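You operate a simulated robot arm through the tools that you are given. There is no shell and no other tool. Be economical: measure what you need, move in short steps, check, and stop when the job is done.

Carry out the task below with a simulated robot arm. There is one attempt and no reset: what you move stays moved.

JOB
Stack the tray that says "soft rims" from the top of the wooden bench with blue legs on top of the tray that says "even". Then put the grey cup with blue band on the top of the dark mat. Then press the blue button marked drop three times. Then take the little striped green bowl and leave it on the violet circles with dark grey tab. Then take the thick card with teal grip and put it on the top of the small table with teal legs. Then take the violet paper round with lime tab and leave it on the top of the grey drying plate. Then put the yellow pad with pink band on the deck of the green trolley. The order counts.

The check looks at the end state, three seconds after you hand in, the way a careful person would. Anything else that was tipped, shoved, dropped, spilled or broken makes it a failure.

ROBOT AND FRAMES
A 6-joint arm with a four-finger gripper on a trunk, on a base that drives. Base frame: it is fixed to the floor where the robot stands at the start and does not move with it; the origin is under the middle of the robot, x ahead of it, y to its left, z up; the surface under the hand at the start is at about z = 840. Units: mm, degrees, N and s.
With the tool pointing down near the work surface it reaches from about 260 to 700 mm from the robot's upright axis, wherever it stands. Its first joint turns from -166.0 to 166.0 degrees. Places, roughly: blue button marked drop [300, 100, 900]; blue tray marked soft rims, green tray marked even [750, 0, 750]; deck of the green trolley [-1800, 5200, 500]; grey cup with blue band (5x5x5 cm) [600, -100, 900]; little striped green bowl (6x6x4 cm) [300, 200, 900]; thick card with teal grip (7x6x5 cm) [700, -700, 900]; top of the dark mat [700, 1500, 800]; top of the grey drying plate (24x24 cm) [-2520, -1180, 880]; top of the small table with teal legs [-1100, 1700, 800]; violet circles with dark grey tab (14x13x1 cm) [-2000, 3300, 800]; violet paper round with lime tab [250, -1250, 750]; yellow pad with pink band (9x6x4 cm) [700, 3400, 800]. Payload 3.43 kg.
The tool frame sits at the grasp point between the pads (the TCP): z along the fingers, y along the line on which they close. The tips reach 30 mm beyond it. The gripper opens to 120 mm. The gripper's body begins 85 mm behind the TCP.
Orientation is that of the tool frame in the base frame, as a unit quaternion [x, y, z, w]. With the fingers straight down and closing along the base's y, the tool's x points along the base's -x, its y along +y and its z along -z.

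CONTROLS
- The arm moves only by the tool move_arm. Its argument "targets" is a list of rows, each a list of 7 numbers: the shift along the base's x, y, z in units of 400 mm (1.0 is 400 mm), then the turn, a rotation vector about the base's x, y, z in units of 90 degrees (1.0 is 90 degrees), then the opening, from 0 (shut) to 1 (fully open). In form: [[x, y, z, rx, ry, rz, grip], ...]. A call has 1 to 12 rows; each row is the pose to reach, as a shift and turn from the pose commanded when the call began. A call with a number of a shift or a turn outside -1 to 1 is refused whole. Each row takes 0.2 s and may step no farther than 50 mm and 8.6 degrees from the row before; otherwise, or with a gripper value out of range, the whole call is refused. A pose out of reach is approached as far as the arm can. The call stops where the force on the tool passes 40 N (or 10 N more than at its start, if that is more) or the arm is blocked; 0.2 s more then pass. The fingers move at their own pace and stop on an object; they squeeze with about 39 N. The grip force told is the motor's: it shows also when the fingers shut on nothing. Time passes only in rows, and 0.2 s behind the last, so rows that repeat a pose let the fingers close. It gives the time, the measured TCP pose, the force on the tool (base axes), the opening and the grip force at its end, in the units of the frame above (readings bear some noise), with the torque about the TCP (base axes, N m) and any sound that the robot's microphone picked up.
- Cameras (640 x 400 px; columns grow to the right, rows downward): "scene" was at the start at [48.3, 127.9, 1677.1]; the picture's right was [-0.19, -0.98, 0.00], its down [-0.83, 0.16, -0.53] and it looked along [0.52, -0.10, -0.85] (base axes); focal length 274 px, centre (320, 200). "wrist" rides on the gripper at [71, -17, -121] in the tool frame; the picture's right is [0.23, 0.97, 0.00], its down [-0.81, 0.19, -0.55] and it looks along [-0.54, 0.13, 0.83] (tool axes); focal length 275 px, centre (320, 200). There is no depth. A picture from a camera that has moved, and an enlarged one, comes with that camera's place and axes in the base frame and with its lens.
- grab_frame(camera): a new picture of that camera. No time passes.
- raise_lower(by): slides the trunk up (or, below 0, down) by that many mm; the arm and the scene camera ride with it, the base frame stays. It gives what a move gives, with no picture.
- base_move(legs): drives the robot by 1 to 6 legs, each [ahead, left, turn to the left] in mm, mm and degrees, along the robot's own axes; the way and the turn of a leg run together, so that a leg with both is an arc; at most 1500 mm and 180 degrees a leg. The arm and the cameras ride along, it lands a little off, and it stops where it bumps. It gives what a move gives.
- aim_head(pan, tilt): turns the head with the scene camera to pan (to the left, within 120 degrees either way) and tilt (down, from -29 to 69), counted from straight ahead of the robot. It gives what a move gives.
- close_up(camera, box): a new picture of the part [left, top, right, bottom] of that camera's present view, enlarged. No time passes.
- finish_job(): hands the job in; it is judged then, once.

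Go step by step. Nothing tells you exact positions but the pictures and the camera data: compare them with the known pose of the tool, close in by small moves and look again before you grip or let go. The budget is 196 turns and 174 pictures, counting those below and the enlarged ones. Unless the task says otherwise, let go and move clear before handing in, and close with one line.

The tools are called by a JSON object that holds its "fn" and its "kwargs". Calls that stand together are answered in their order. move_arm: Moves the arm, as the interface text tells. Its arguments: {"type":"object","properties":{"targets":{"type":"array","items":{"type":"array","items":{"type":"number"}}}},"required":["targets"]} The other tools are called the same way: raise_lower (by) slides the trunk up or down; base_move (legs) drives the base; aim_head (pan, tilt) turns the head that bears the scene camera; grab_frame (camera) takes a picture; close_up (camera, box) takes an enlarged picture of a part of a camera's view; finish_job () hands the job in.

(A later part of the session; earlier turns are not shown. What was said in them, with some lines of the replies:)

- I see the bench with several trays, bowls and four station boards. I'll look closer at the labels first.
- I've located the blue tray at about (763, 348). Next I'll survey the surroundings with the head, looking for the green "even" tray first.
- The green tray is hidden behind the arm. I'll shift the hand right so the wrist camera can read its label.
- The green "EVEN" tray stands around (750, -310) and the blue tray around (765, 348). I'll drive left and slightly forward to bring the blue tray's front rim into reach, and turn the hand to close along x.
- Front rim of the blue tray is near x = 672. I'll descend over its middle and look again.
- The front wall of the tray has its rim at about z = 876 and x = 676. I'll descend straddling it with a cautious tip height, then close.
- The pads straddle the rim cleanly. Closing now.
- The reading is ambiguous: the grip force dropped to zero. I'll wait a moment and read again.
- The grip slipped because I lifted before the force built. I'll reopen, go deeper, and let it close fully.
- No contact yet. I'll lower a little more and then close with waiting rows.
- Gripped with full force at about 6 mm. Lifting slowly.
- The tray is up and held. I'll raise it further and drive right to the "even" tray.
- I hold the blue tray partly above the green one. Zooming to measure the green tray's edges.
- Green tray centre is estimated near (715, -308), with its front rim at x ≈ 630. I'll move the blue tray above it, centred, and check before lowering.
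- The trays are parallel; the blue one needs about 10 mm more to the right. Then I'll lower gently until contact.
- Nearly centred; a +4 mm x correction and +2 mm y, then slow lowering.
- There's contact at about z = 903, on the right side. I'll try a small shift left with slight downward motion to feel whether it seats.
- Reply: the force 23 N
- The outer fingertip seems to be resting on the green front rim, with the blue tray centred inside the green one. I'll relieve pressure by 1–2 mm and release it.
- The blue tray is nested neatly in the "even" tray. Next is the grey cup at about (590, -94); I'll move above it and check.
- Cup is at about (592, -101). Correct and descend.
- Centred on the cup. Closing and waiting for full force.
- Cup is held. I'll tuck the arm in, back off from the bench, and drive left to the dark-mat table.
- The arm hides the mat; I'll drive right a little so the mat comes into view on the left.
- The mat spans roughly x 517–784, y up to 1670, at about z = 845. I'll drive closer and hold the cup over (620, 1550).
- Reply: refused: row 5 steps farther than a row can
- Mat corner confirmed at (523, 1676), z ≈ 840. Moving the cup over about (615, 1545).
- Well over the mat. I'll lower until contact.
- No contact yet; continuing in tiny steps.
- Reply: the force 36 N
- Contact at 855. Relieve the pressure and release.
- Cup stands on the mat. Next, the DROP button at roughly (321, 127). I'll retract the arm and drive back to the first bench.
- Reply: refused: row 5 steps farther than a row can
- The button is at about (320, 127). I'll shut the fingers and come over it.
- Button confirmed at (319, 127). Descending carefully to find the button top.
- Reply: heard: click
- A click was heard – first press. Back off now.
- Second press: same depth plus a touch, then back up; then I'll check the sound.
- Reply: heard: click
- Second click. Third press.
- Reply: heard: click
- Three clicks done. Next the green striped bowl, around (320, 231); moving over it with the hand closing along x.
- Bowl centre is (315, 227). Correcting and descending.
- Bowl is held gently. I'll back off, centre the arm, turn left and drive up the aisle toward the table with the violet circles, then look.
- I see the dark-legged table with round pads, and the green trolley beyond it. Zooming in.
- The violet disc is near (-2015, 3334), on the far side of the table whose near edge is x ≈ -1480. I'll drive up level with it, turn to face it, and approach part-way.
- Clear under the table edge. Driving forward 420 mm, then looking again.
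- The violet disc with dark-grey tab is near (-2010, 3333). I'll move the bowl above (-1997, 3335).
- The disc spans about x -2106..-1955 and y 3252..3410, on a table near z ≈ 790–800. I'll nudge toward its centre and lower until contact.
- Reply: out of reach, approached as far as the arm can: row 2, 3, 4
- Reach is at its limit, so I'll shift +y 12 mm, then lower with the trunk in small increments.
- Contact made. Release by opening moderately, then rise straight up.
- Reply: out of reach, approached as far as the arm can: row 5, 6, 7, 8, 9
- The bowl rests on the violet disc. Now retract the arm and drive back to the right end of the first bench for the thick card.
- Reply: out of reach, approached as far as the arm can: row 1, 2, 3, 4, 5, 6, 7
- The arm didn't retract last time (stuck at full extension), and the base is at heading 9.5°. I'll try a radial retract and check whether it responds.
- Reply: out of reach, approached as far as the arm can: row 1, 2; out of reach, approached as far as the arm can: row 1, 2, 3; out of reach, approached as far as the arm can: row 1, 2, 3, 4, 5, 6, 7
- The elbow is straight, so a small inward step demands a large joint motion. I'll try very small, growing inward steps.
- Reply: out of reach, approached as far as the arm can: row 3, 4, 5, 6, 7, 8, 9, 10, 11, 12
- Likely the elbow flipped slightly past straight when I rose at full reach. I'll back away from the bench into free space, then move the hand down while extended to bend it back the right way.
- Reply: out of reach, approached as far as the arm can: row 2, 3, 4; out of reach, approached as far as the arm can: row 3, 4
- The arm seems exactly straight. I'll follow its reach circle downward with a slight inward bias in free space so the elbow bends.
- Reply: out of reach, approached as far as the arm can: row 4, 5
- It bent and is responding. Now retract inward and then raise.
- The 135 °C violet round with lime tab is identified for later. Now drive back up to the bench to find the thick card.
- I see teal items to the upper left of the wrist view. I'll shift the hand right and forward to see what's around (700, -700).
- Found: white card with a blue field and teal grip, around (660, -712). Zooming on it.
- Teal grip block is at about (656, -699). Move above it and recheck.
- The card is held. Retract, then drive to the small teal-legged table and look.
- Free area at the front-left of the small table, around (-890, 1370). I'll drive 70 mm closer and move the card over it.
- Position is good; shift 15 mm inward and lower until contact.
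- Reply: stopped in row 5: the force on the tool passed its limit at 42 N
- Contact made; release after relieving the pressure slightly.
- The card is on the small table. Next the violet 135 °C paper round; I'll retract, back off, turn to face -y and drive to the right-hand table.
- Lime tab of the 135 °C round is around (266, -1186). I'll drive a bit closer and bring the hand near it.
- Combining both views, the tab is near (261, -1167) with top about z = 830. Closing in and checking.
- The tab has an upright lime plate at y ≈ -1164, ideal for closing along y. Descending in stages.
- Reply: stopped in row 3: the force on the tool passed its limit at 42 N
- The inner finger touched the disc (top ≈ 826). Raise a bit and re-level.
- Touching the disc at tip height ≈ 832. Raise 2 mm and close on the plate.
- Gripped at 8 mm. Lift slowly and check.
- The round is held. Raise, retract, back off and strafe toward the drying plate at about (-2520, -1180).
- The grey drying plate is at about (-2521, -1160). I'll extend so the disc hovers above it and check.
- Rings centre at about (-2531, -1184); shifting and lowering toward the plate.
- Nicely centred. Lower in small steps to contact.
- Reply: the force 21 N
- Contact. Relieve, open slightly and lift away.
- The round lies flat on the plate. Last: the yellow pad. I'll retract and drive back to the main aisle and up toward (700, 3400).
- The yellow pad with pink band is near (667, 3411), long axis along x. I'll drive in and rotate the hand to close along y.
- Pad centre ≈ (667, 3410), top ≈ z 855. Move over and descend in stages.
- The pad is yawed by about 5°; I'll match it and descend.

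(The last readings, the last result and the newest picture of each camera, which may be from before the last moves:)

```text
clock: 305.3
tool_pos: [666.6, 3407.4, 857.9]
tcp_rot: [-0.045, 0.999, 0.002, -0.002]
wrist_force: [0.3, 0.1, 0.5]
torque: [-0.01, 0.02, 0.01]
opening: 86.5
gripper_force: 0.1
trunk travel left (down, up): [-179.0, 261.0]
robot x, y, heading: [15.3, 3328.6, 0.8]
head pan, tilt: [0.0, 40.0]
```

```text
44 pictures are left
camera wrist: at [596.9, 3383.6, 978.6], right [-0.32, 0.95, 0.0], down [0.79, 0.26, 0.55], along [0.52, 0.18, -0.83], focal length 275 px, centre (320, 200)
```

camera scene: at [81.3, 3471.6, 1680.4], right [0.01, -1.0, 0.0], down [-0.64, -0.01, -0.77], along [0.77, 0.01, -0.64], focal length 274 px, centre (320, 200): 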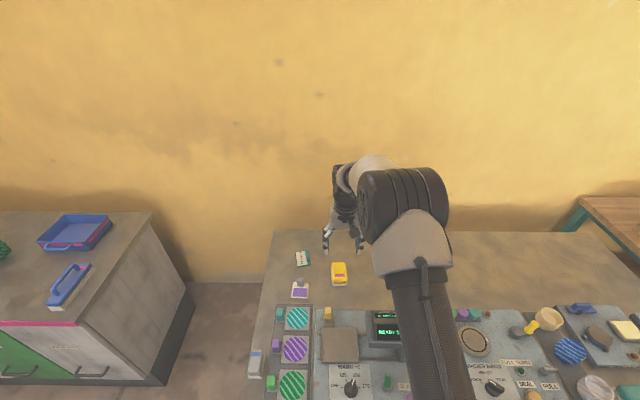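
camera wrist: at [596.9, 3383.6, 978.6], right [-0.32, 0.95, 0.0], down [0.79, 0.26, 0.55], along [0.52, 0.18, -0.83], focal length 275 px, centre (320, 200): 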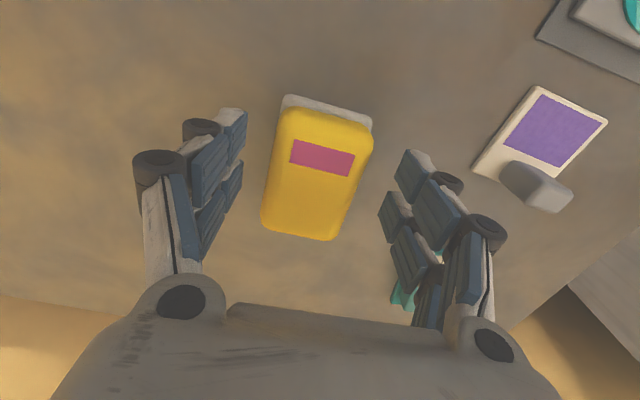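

{"fn": "move_arm", "kwargs": {"targets": [[0, -0.01, -0.01, 0, 0, 0, 0.72], [0, -0.01, -0.015, 0, 0, 0, 0.5], [0, -0.01, -0.015, 0, 0, 0, 0], [0, -0.01, -0.015, 0, 0, 0, 0], [0, -0.01, -0.015, 0, 0, 0, 0], [0, -0.01, -0.015, 0, 0, 0, 0], [0, -0.01, -0.015, 0, 0, 0, 0]]}}

{"fn": "move_arm", "kwargs": {"targets": [[0, 0, 0.02, 0, 0, 0, 0], [0, 0, 0.1, 0, 0, 0, 0], [-0.03, 0, 0.2, 0, 0, 0, 0], [-0.06, 0, 0.3, 0, 0, 0, 0], [-0.1, 0, 0.4, 0, 0, 0, 0], [-0.14, 0, 0.5, 0, 0, 0, 0]]}}

{"fn": "grab_frame", "kwargs": {"camera": "wrist"}}

```text
clock: 306.9
tool_pos: [667.7, 3402.4, 853.6]
tcp_rot: [-0.045, 0.999, 0.002, -0.001]
wrist_force: [0.2, 3.6, 4.5]
torque: [0.12, 0.01, -0.03]
opening: 55.2
gripper_force: 39.3
trunk travel left (down, up): [-179.0, 261.0]
robot x, y, heading: [11.4, 3329.4, 0.6]
head pan, tilt: [0.0, 40.0]
```

```text
clock: 308.3
tool_pos: [605.2, 3401.7, 1054.8]
tcp_rot: [-0.045, 0.999, 0.002, -0.002]
wrist_force: [-1.2, 0.6, -0.1]
torque: [0.0, 0.0, 0.0]
opening: 55.2
gripper_force: 39.2
trunk travel left (down, up): [-179.0, 261.0]
robot x, y, heading: [17.7, 3331.9, 0.6]
head pan, tilt: [0.0, 40.0]
```

```text
43 pictures are left
camera wrist: at [535.7, 3377.0, 1175.5], right [-0.32, 0.95, 0.0], down [0.79, 0.26, 0.55], along [0.52, 0.18, -0.83], focal length 275 px, centre (320, 200)
```

wrist: 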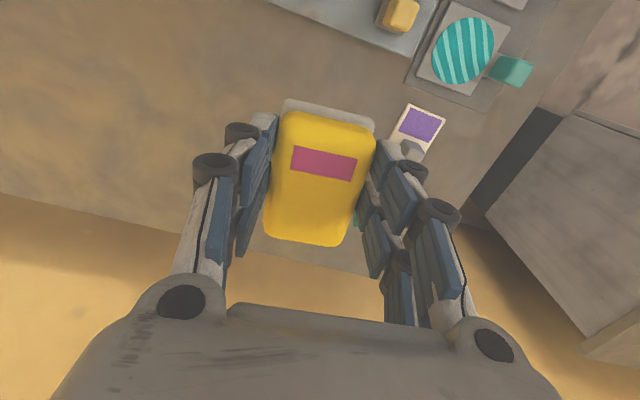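

The pad is held. Retract, back off, and go toward the green trolley.

{"fn": "move_arm", "kwargs": {"targets": [[-0.1, -0.03, 0.02, 0, 0, 0, 0], [-0.2, -0.06, 0.04, 0, 0, 0, 0], [-0.3, -0.09, 0.06, 0, 0, 0, 0], [-0.4, -0.12, 0.06, 0, 0, 0, 0]]}}

{"fn": "base_move", "kwargs": {"legs": [[-270, 0, 0], [0, 1500, 0], [0, 150, 0], [0, 0, 179]]}}

{"fn": "aim_head", "kwargs": {"pan": 0, "tilt": 25}}

{"fn": "grab_frame", "kwargs": {"camera": "scene"}}

```text
clock: 309.3
tool_pos: [450.3, 3354.2, 1076.7]
tcp_rot: [-0.045, 0.999, 0.001, -0.001]
wrist_force: [-1.1, -0.4, -0.9]
torque: [0.03, -0.02, 0.0]
opening: 55.2
gripper_force: 39.0
trunk travel left (down, up): [-179.0, 261.0]
robot x, y, heading: [17.2, 3329.2, 0.8]
head pan, tilt: [0.0, 40.0]
```

```text
clock: 326.5
tool_pos: [-729.5, 4938.7, 1075.1]
tcp_rot: [0.998, 0.058, 0.002, 0.001]
wrist_force: [0.1, -0.6, -0.9]
torque: [-0.03, -0.03, 0.01]
opening: 55.0
gripper_force: 38.6
trunk travel left (down, up): [-179.0, 261.0]
robot x, y, heading: [-296.7, 4972.5, -177.7]
head pan, tilt: [0.0, 40.0]
```

```text
clock: 327.3
tool_pos: [-729.0, 4937.3, 1074.8]
tcp_rot: [0.998, 0.058, 0.002, 0.001]
wrist_force: [0.0, 0.1, -0.5]
torque: [0.03, 0.01, 0.01]
opening: 55.2
gripper_force: 39.6
trunk travel left (down, up): [-179.0, 261.0]
robot x, y, heading: [-294.4, 4972.7, -178.0]
head pan, tilt: [0.0, 25.0]
```

```text
42 pictures are left
camera scene: at [-361.8, 4831.8, 1703.7], right [-0.04, 1.0, 0.0], down [0.42, 0.02, -0.91], along [-0.91, -0.03, -0.42], focal length 274 px, centre (320, 200)
```

scene: 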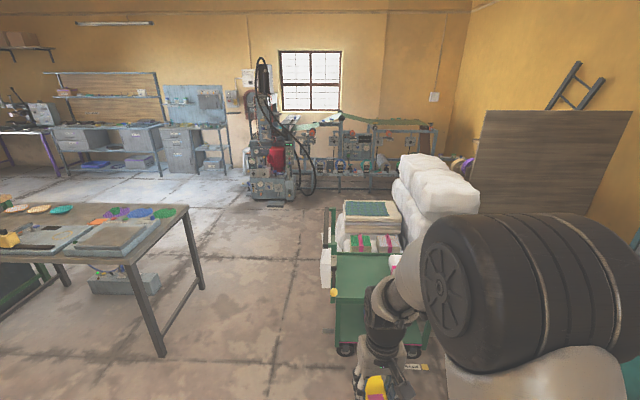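

{"fn": "base_move", "kwargs": {"legs": [[450, -330, -2]]}}

{"fn": "aim_head", "kwargs": {"pan": 0, "tilt": 40}}

{"fn": "grab_frame", "kwargs": {"camera": "scene"}}

```text
clock: 330.6
tool_pos: [-1202.7, 5272.6, 1074.8]
tcp_rot: [0.999, 0.04, 0.002, 0.002]
wrist_force: [-0.5, 0.3, -0.8]
torque: [-0.02, -0.02, 0.05]
opening: 55.6
gripper_force: 39.1
trunk travel left (down, up): [-179.0, 261.0]
robot x, y, heading: [-769.4, 5292.5, -180.0]
head pan, tilt: [0.0, 25.0]
```

```text
clock: 331.3
tool_pos: [-1203.2, 5271.8, 1075.2]
tcp_rot: [0.999, 0.04, 0.001, 0.001]
wrist_force: [-0.7, -0.1, 0.0]
torque: [0.01, 0.01, 0.0]
opening: 55.0
gripper_force: 39.2
trunk travel left (down, up): [-179.0, 261.0]
robot x, y, heading: [-768.7, 5290.6, -179.9]
head pan, tilt: [0.0, 40.0]
```

```text
41 pictures are left
camera scene: at [-831.8, 5152.9, 1680.5], right [0.0, 1.0, 0.0], down [0.64, 0.0, -0.77], along [-0.77, 0.0, -0.64], focal length 274 px, centre (320, 200)
```

scene: 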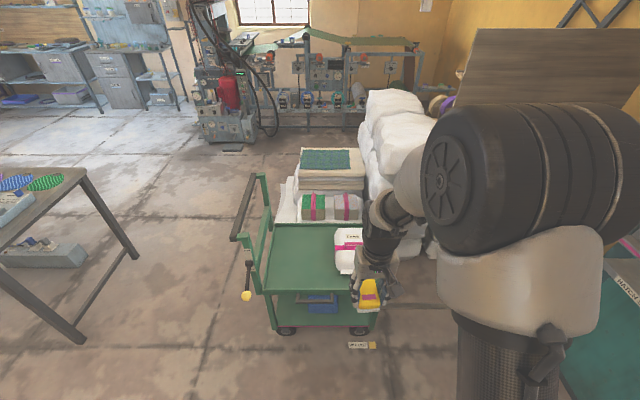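

The green deck's free area is centred near (-1690, 5080). Drive closer and lower the trunk.

{"fn": "base_move", "kwargs": {"legs": [[350, 110, 0]]}}

{"fn": "raise_lower", "kwargs": {"by": -170}}

{"fn": "aim_head", "kwargs": {"pan": 0, "tilt": 52}}

{"fn": "grab_frame", "kwargs": {"camera": "scene"}}

{"fn": "grab_frame", "kwargs": {"camera": "wrist"}}

```text
clock: 333.7
tool_pos: [-1553.2, 5161.5, 1074.8]
tcp_rot: [0.999, 0.039, 0.003, 0.002]
wrist_force: [-0.4, -0.2, -1.3]
torque: [0.0, -0.02, 0.0]
opening: 55.1
gripper_force: 39.5
trunk travel left (down, up): [-179.0, 261.0]
robot x, y, heading: [-1119.5, 5183.5, 180.3]
head pan, tilt: [0.0, 40.0]
```

```text
clock: 335.6
tool_pos: [-1553.7, 5160.6, 905.2]
tcp_rot: [0.999, 0.039, 0.001, 0.002]
wrist_force: [0.2, 0.5, -0.4]
torque: [-0.02, 0.01, 0.0]
opening: 55.1
gripper_force: 39.0
trunk travel left (down, up): [-9.0, 431.0]
robot x, y, heading: [-1120.5, 5179.1, 179.9]
head pan, tilt: [0.0, 40.0]
```

```text
clock: 336.4
tool_pos: [-1552.5, 5161.7, 906.9]
tcp_rot: [0.999, 0.039, 0.001, 0.002]
wrist_force: [-0.4, -0.4, 0.2]
torque: [0.0, 0.01, -0.01]
opening: 55.3
gripper_force: 39.0
trunk travel left (down, up): [-9.0, 431.0]
robot x, y, heading: [-1120.3, 5180.8, 179.9]
head pan, tilt: [0.0, 52.0]
```

```text
40 pictures are left
camera scene: at [-1173.0, 5041.2, 1493.7], right [0.0, 1.0, 0.0], down [0.79, 0.0, -0.62], along [-0.62, 0.0, -0.79], focal length 274 px, centre (320, 200)
```

scene: 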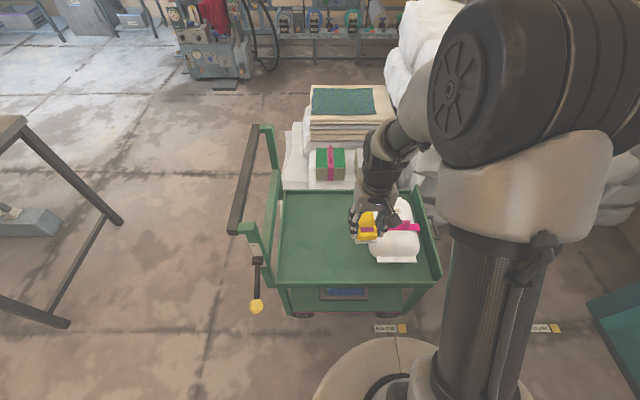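

```text
39 pictures are left
camera wrist: at [-1484.6, 5184.1, 1025.8], right [0.3, -0.95, 0.0], down [-0.8, -0.25, 0.55], along [-0.52, -0.17, -0.83], focal length 275 px, centre (320, 200)
```

wrist: 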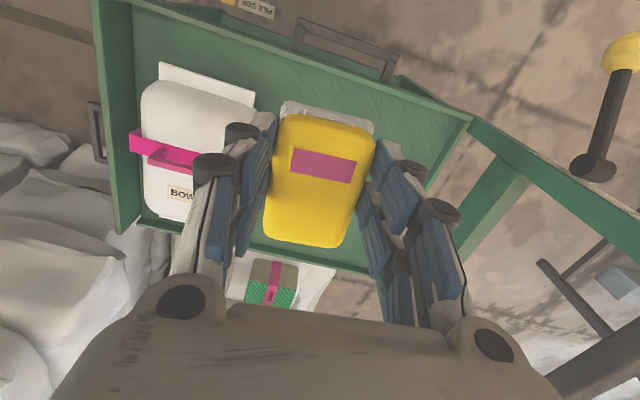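

Deck level is about z = 530 and the free zone is left of the white bag. Move over (-1690, 5060) and descend most of the way.

{"fn": "move_arm", "kwargs": {"targets": [[-0.08, -0.06, 0, 0, 0, 0, 0], [-0.16, -0.12, 0, 0, 0, 0, 0], [-0.24, -0.18, 0, 0, 0, 0, 0], [-0.33, -0.25, 0, 0, 0, 0, 0], [-0.34, -0.25, -0.1, 0, 0, 0, 0], [-0.34, -0.25, -0.2, 0, 0, 0, 0], [-0.34, -0.25, -0.3, 0, 0, 0, 0], [-0.34, -0.25, -0.4, 0, 0, 0, 0], [-0.34, -0.25, -0.5, 0, 0, 0, 0], [-0.34, -0.25, -0.6, 0, 0, 0, 0], [-0.34, -0.25, -0.68, 0, 0, 0, 0]]}}

{"fn": "grab_frame", "kwargs": {"camera": "scene"}}

{"fn": "grab_frame", "kwargs": {"camera": "wrist"}}

```text
clock: 338.8
tool_pos: [-1688.1, 5060.5, 634.7]
tcp_rot: [0.999, 0.039, 0.001, 0.002]
wrist_force: [0.7, 0.5, -0.8]
torque: [0.0, -0.04, -0.01]
opening: 55.1
gripper_force: 39.2
trunk travel left (down, up): [-9.0, 431.0]
robot x, y, heading: [-1117.8, 5180.2, 179.8]
head pan, tilt: [0.0, 52.0]
```

```text
38 pictures are left
camera scene: at [-1173.2, 5041.2, 1493.6], right [0.0, 1.0, 0.0], down [0.79, 0.0, -0.62], along [-0.62, 0.0, -0.79], focal length 274 px, centre (320, 200)
```

scene: 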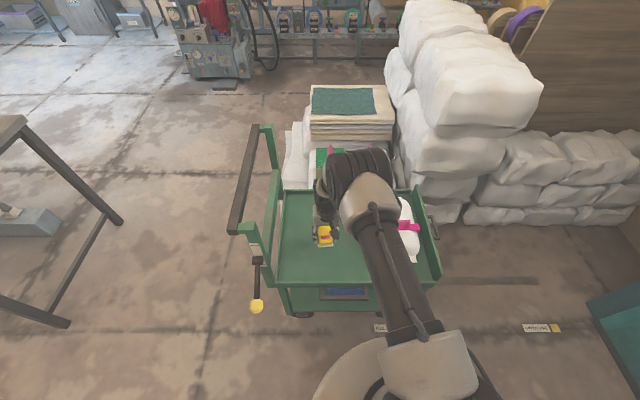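

```text
37 pictures are left
camera wrist: at [-1619.3, 5083.7, 754.4], right [0.3, -0.95, 0.0], down [-0.79, -0.25, 0.55], along [-0.53, -0.17, -0.83], focal length 275 px, centre (320, 200)
```

wrist: 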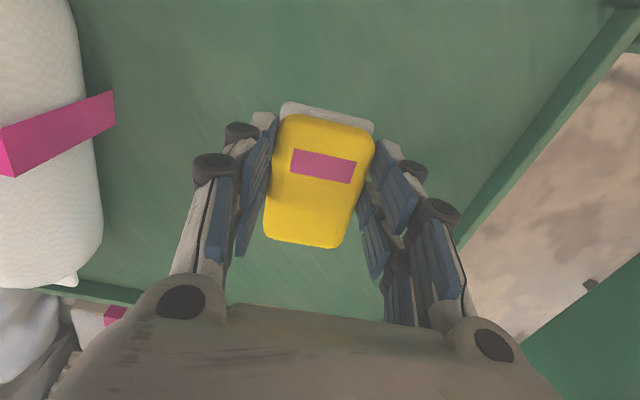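

Well inside the deck. Lower gradually until contact.

{"fn": "move_arm", "kwargs": {"targets": [[0, 0, -0.05, 0, 0, 0, 0], [0, 0, -0.09, 0, 0, 0, 0], [0, 0, -0.11, 0, 0, 0, 0], [0, 0, -0.13, 0, 0, 0, 0], [0, 0, -0.145, 0, 0, 0, 0]]}}

```text
clock: 339.9
tool_pos: [-1689.0, 5062.1, 574.7]
tcp_rot: [0.999, 0.038, 0.003, 0.002]
wrist_force: [-0.7, 1.4, -0.8]
torque: [0.01, -0.02, -0.01]
opening: 55.0
gripper_force: 39.3
trunk travel left (down, up): [-9.0, 431.0]
robot x, y, heading: [-1116.2, 5181.1, 179.9]
head pan, tilt: [0.0, 52.0]
```

{"fn": "move_arm", "kwargs": {"targets": [[0, 0, -0.012, 0, 0, 0, 0], [0, 0, -0.024, 0, 0, 0, 0], [0, 0, -0.036, 0, 0, 0, 0], [0, 0, -0.048, 0, 0, 0, 0], [0, 0, -0.06, 0, 0, 0, 0]]}}

{"fn": "grab_frame", "kwargs": {"camera": "wrist"}}

```text
clock: 340.5
tool_pos: [-1688.1, 5061.1, 573.2]
tcp_rot: [0.999, 0.039, 0.001, 0.001]
wrist_force: [10.1, 1.9, 21.8]
torque: [0.12, -0.07, -0.02]
opening: 55.1
gripper_force: 39.2
trunk travel left (down, up): [-9.0, 431.0]
robot x, y, heading: [-1118.4, 5177.3, 179.9]
head pan, tilt: [0.0, 52.0]
stopped in row 2: the force on the tool passed its limit at 47 N (the readings are from after the stop); the commanded pose is now the measured one
```

```text
36 pictures are left
camera wrist: at [-1620.6, 5084.0, 692.9], right [0.3, -0.95, 0.0], down [-0.79, -0.25, 0.55], along [-0.53, -0.17, -0.83], focal length 275 px, centre (320, 200)
```

wrist: 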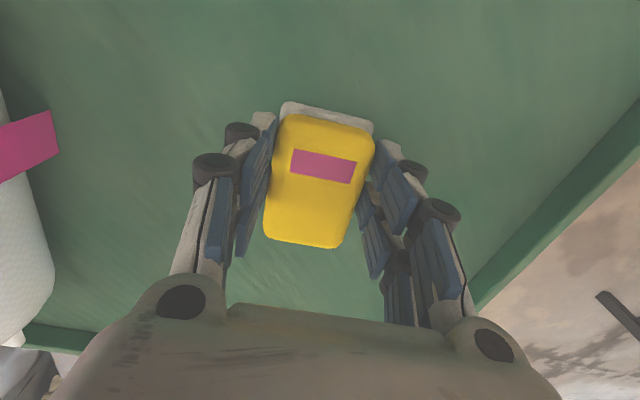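

Contact at the deck. Relieve slightly, release, and rise clear.

{"fn": "move_arm", "kwargs": {"targets": [[0, 0, 0.004, 0, 0, 0, 0], [0, 0, 0.004, 0, 0, 0, 0.55], [0, 0, 0.004, 0, 0, 0, 0.72], [0, 0, 0.004, 0, 0, 0, 0.72], [0, 0, 0.08, 0, 0, 0, 0.72], [0, 0, 0.18, 0, 0, 0, 0.72], [0, 0, 0.28, 0, 0, 0, 0.72], [0, 0, 0.38, 0, 0, 0, 0.72], [0, 0, 0.48, 0, 0, 0, 0.72], [0, 0, 0.58, 0, 0, 0, 0.72], [0, 0, 0.68, 0, 0, 0, 0.72], [0.05, 0, 0.78, 0, 0, 0, 0.72]]}}

{"fn": "grab_frame", "kwargs": {"camera": "wrist"}}

{"fn": "close_up", "kwargs": {"camera": "scene", "box": [240, 160, 460, 320]}}

```text
clock: 343.1
tool_pos: [-1668.2, 5062.1, 883.0]
tcp_rot: [0.999, 0.039, 0.002, 0.002]
wrist_force: [-1.5, -0.5, 0.9]
torque: [-0.01, 0.0, 0.0]
opening: 86.3
gripper_force: 0.0
trunk travel left (down, up): [-9.0, 431.0]
robot x, y, heading: [-1117.9, 5184.8, 179.9]
head pan, tilt: [0.0, 52.0]
```

```text
35 pictures are left
camera wrist: at [-1599.8, 5085.2, 1003.2], right [0.31, -0.95, 0.0], down [-0.8, -0.25, 0.55], along [-0.52, -0.17, -0.83], focal length 275 px, centre (320, 200)
```

wrist: 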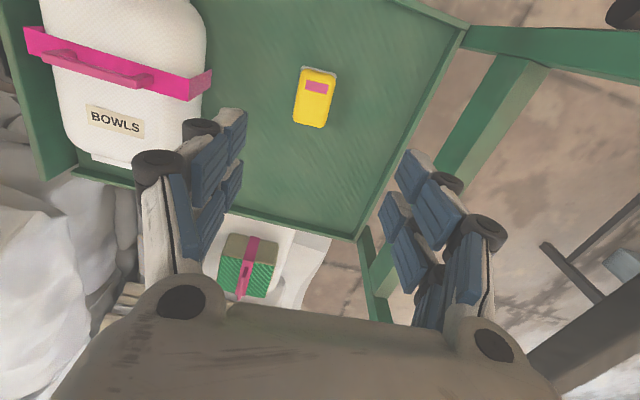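

```text
2.50 times, centred on (350, 240) of scene
camera zoom: at [-1172.2, 5041.4, 1493.7], right [0.0, 1.0, 0.0], down [0.79, 0.0, -0.62], along [-0.62, 0.0, -0.79], focal length 684 px, centre (245, 100)
```

zoom: 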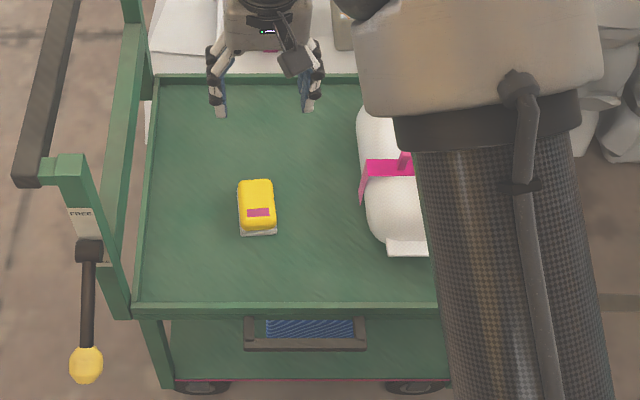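

The yellow pad rests on the trolley deck and the hand is clear. Every step is done in order, so I'm handing in.

{"fn": "finish_job", "kwargs": {}}

```text
The job is handed in.
```

I did all seven steps in the order given and handed the job in; each placement looked right in the pictures, and the drop button clicked three times.
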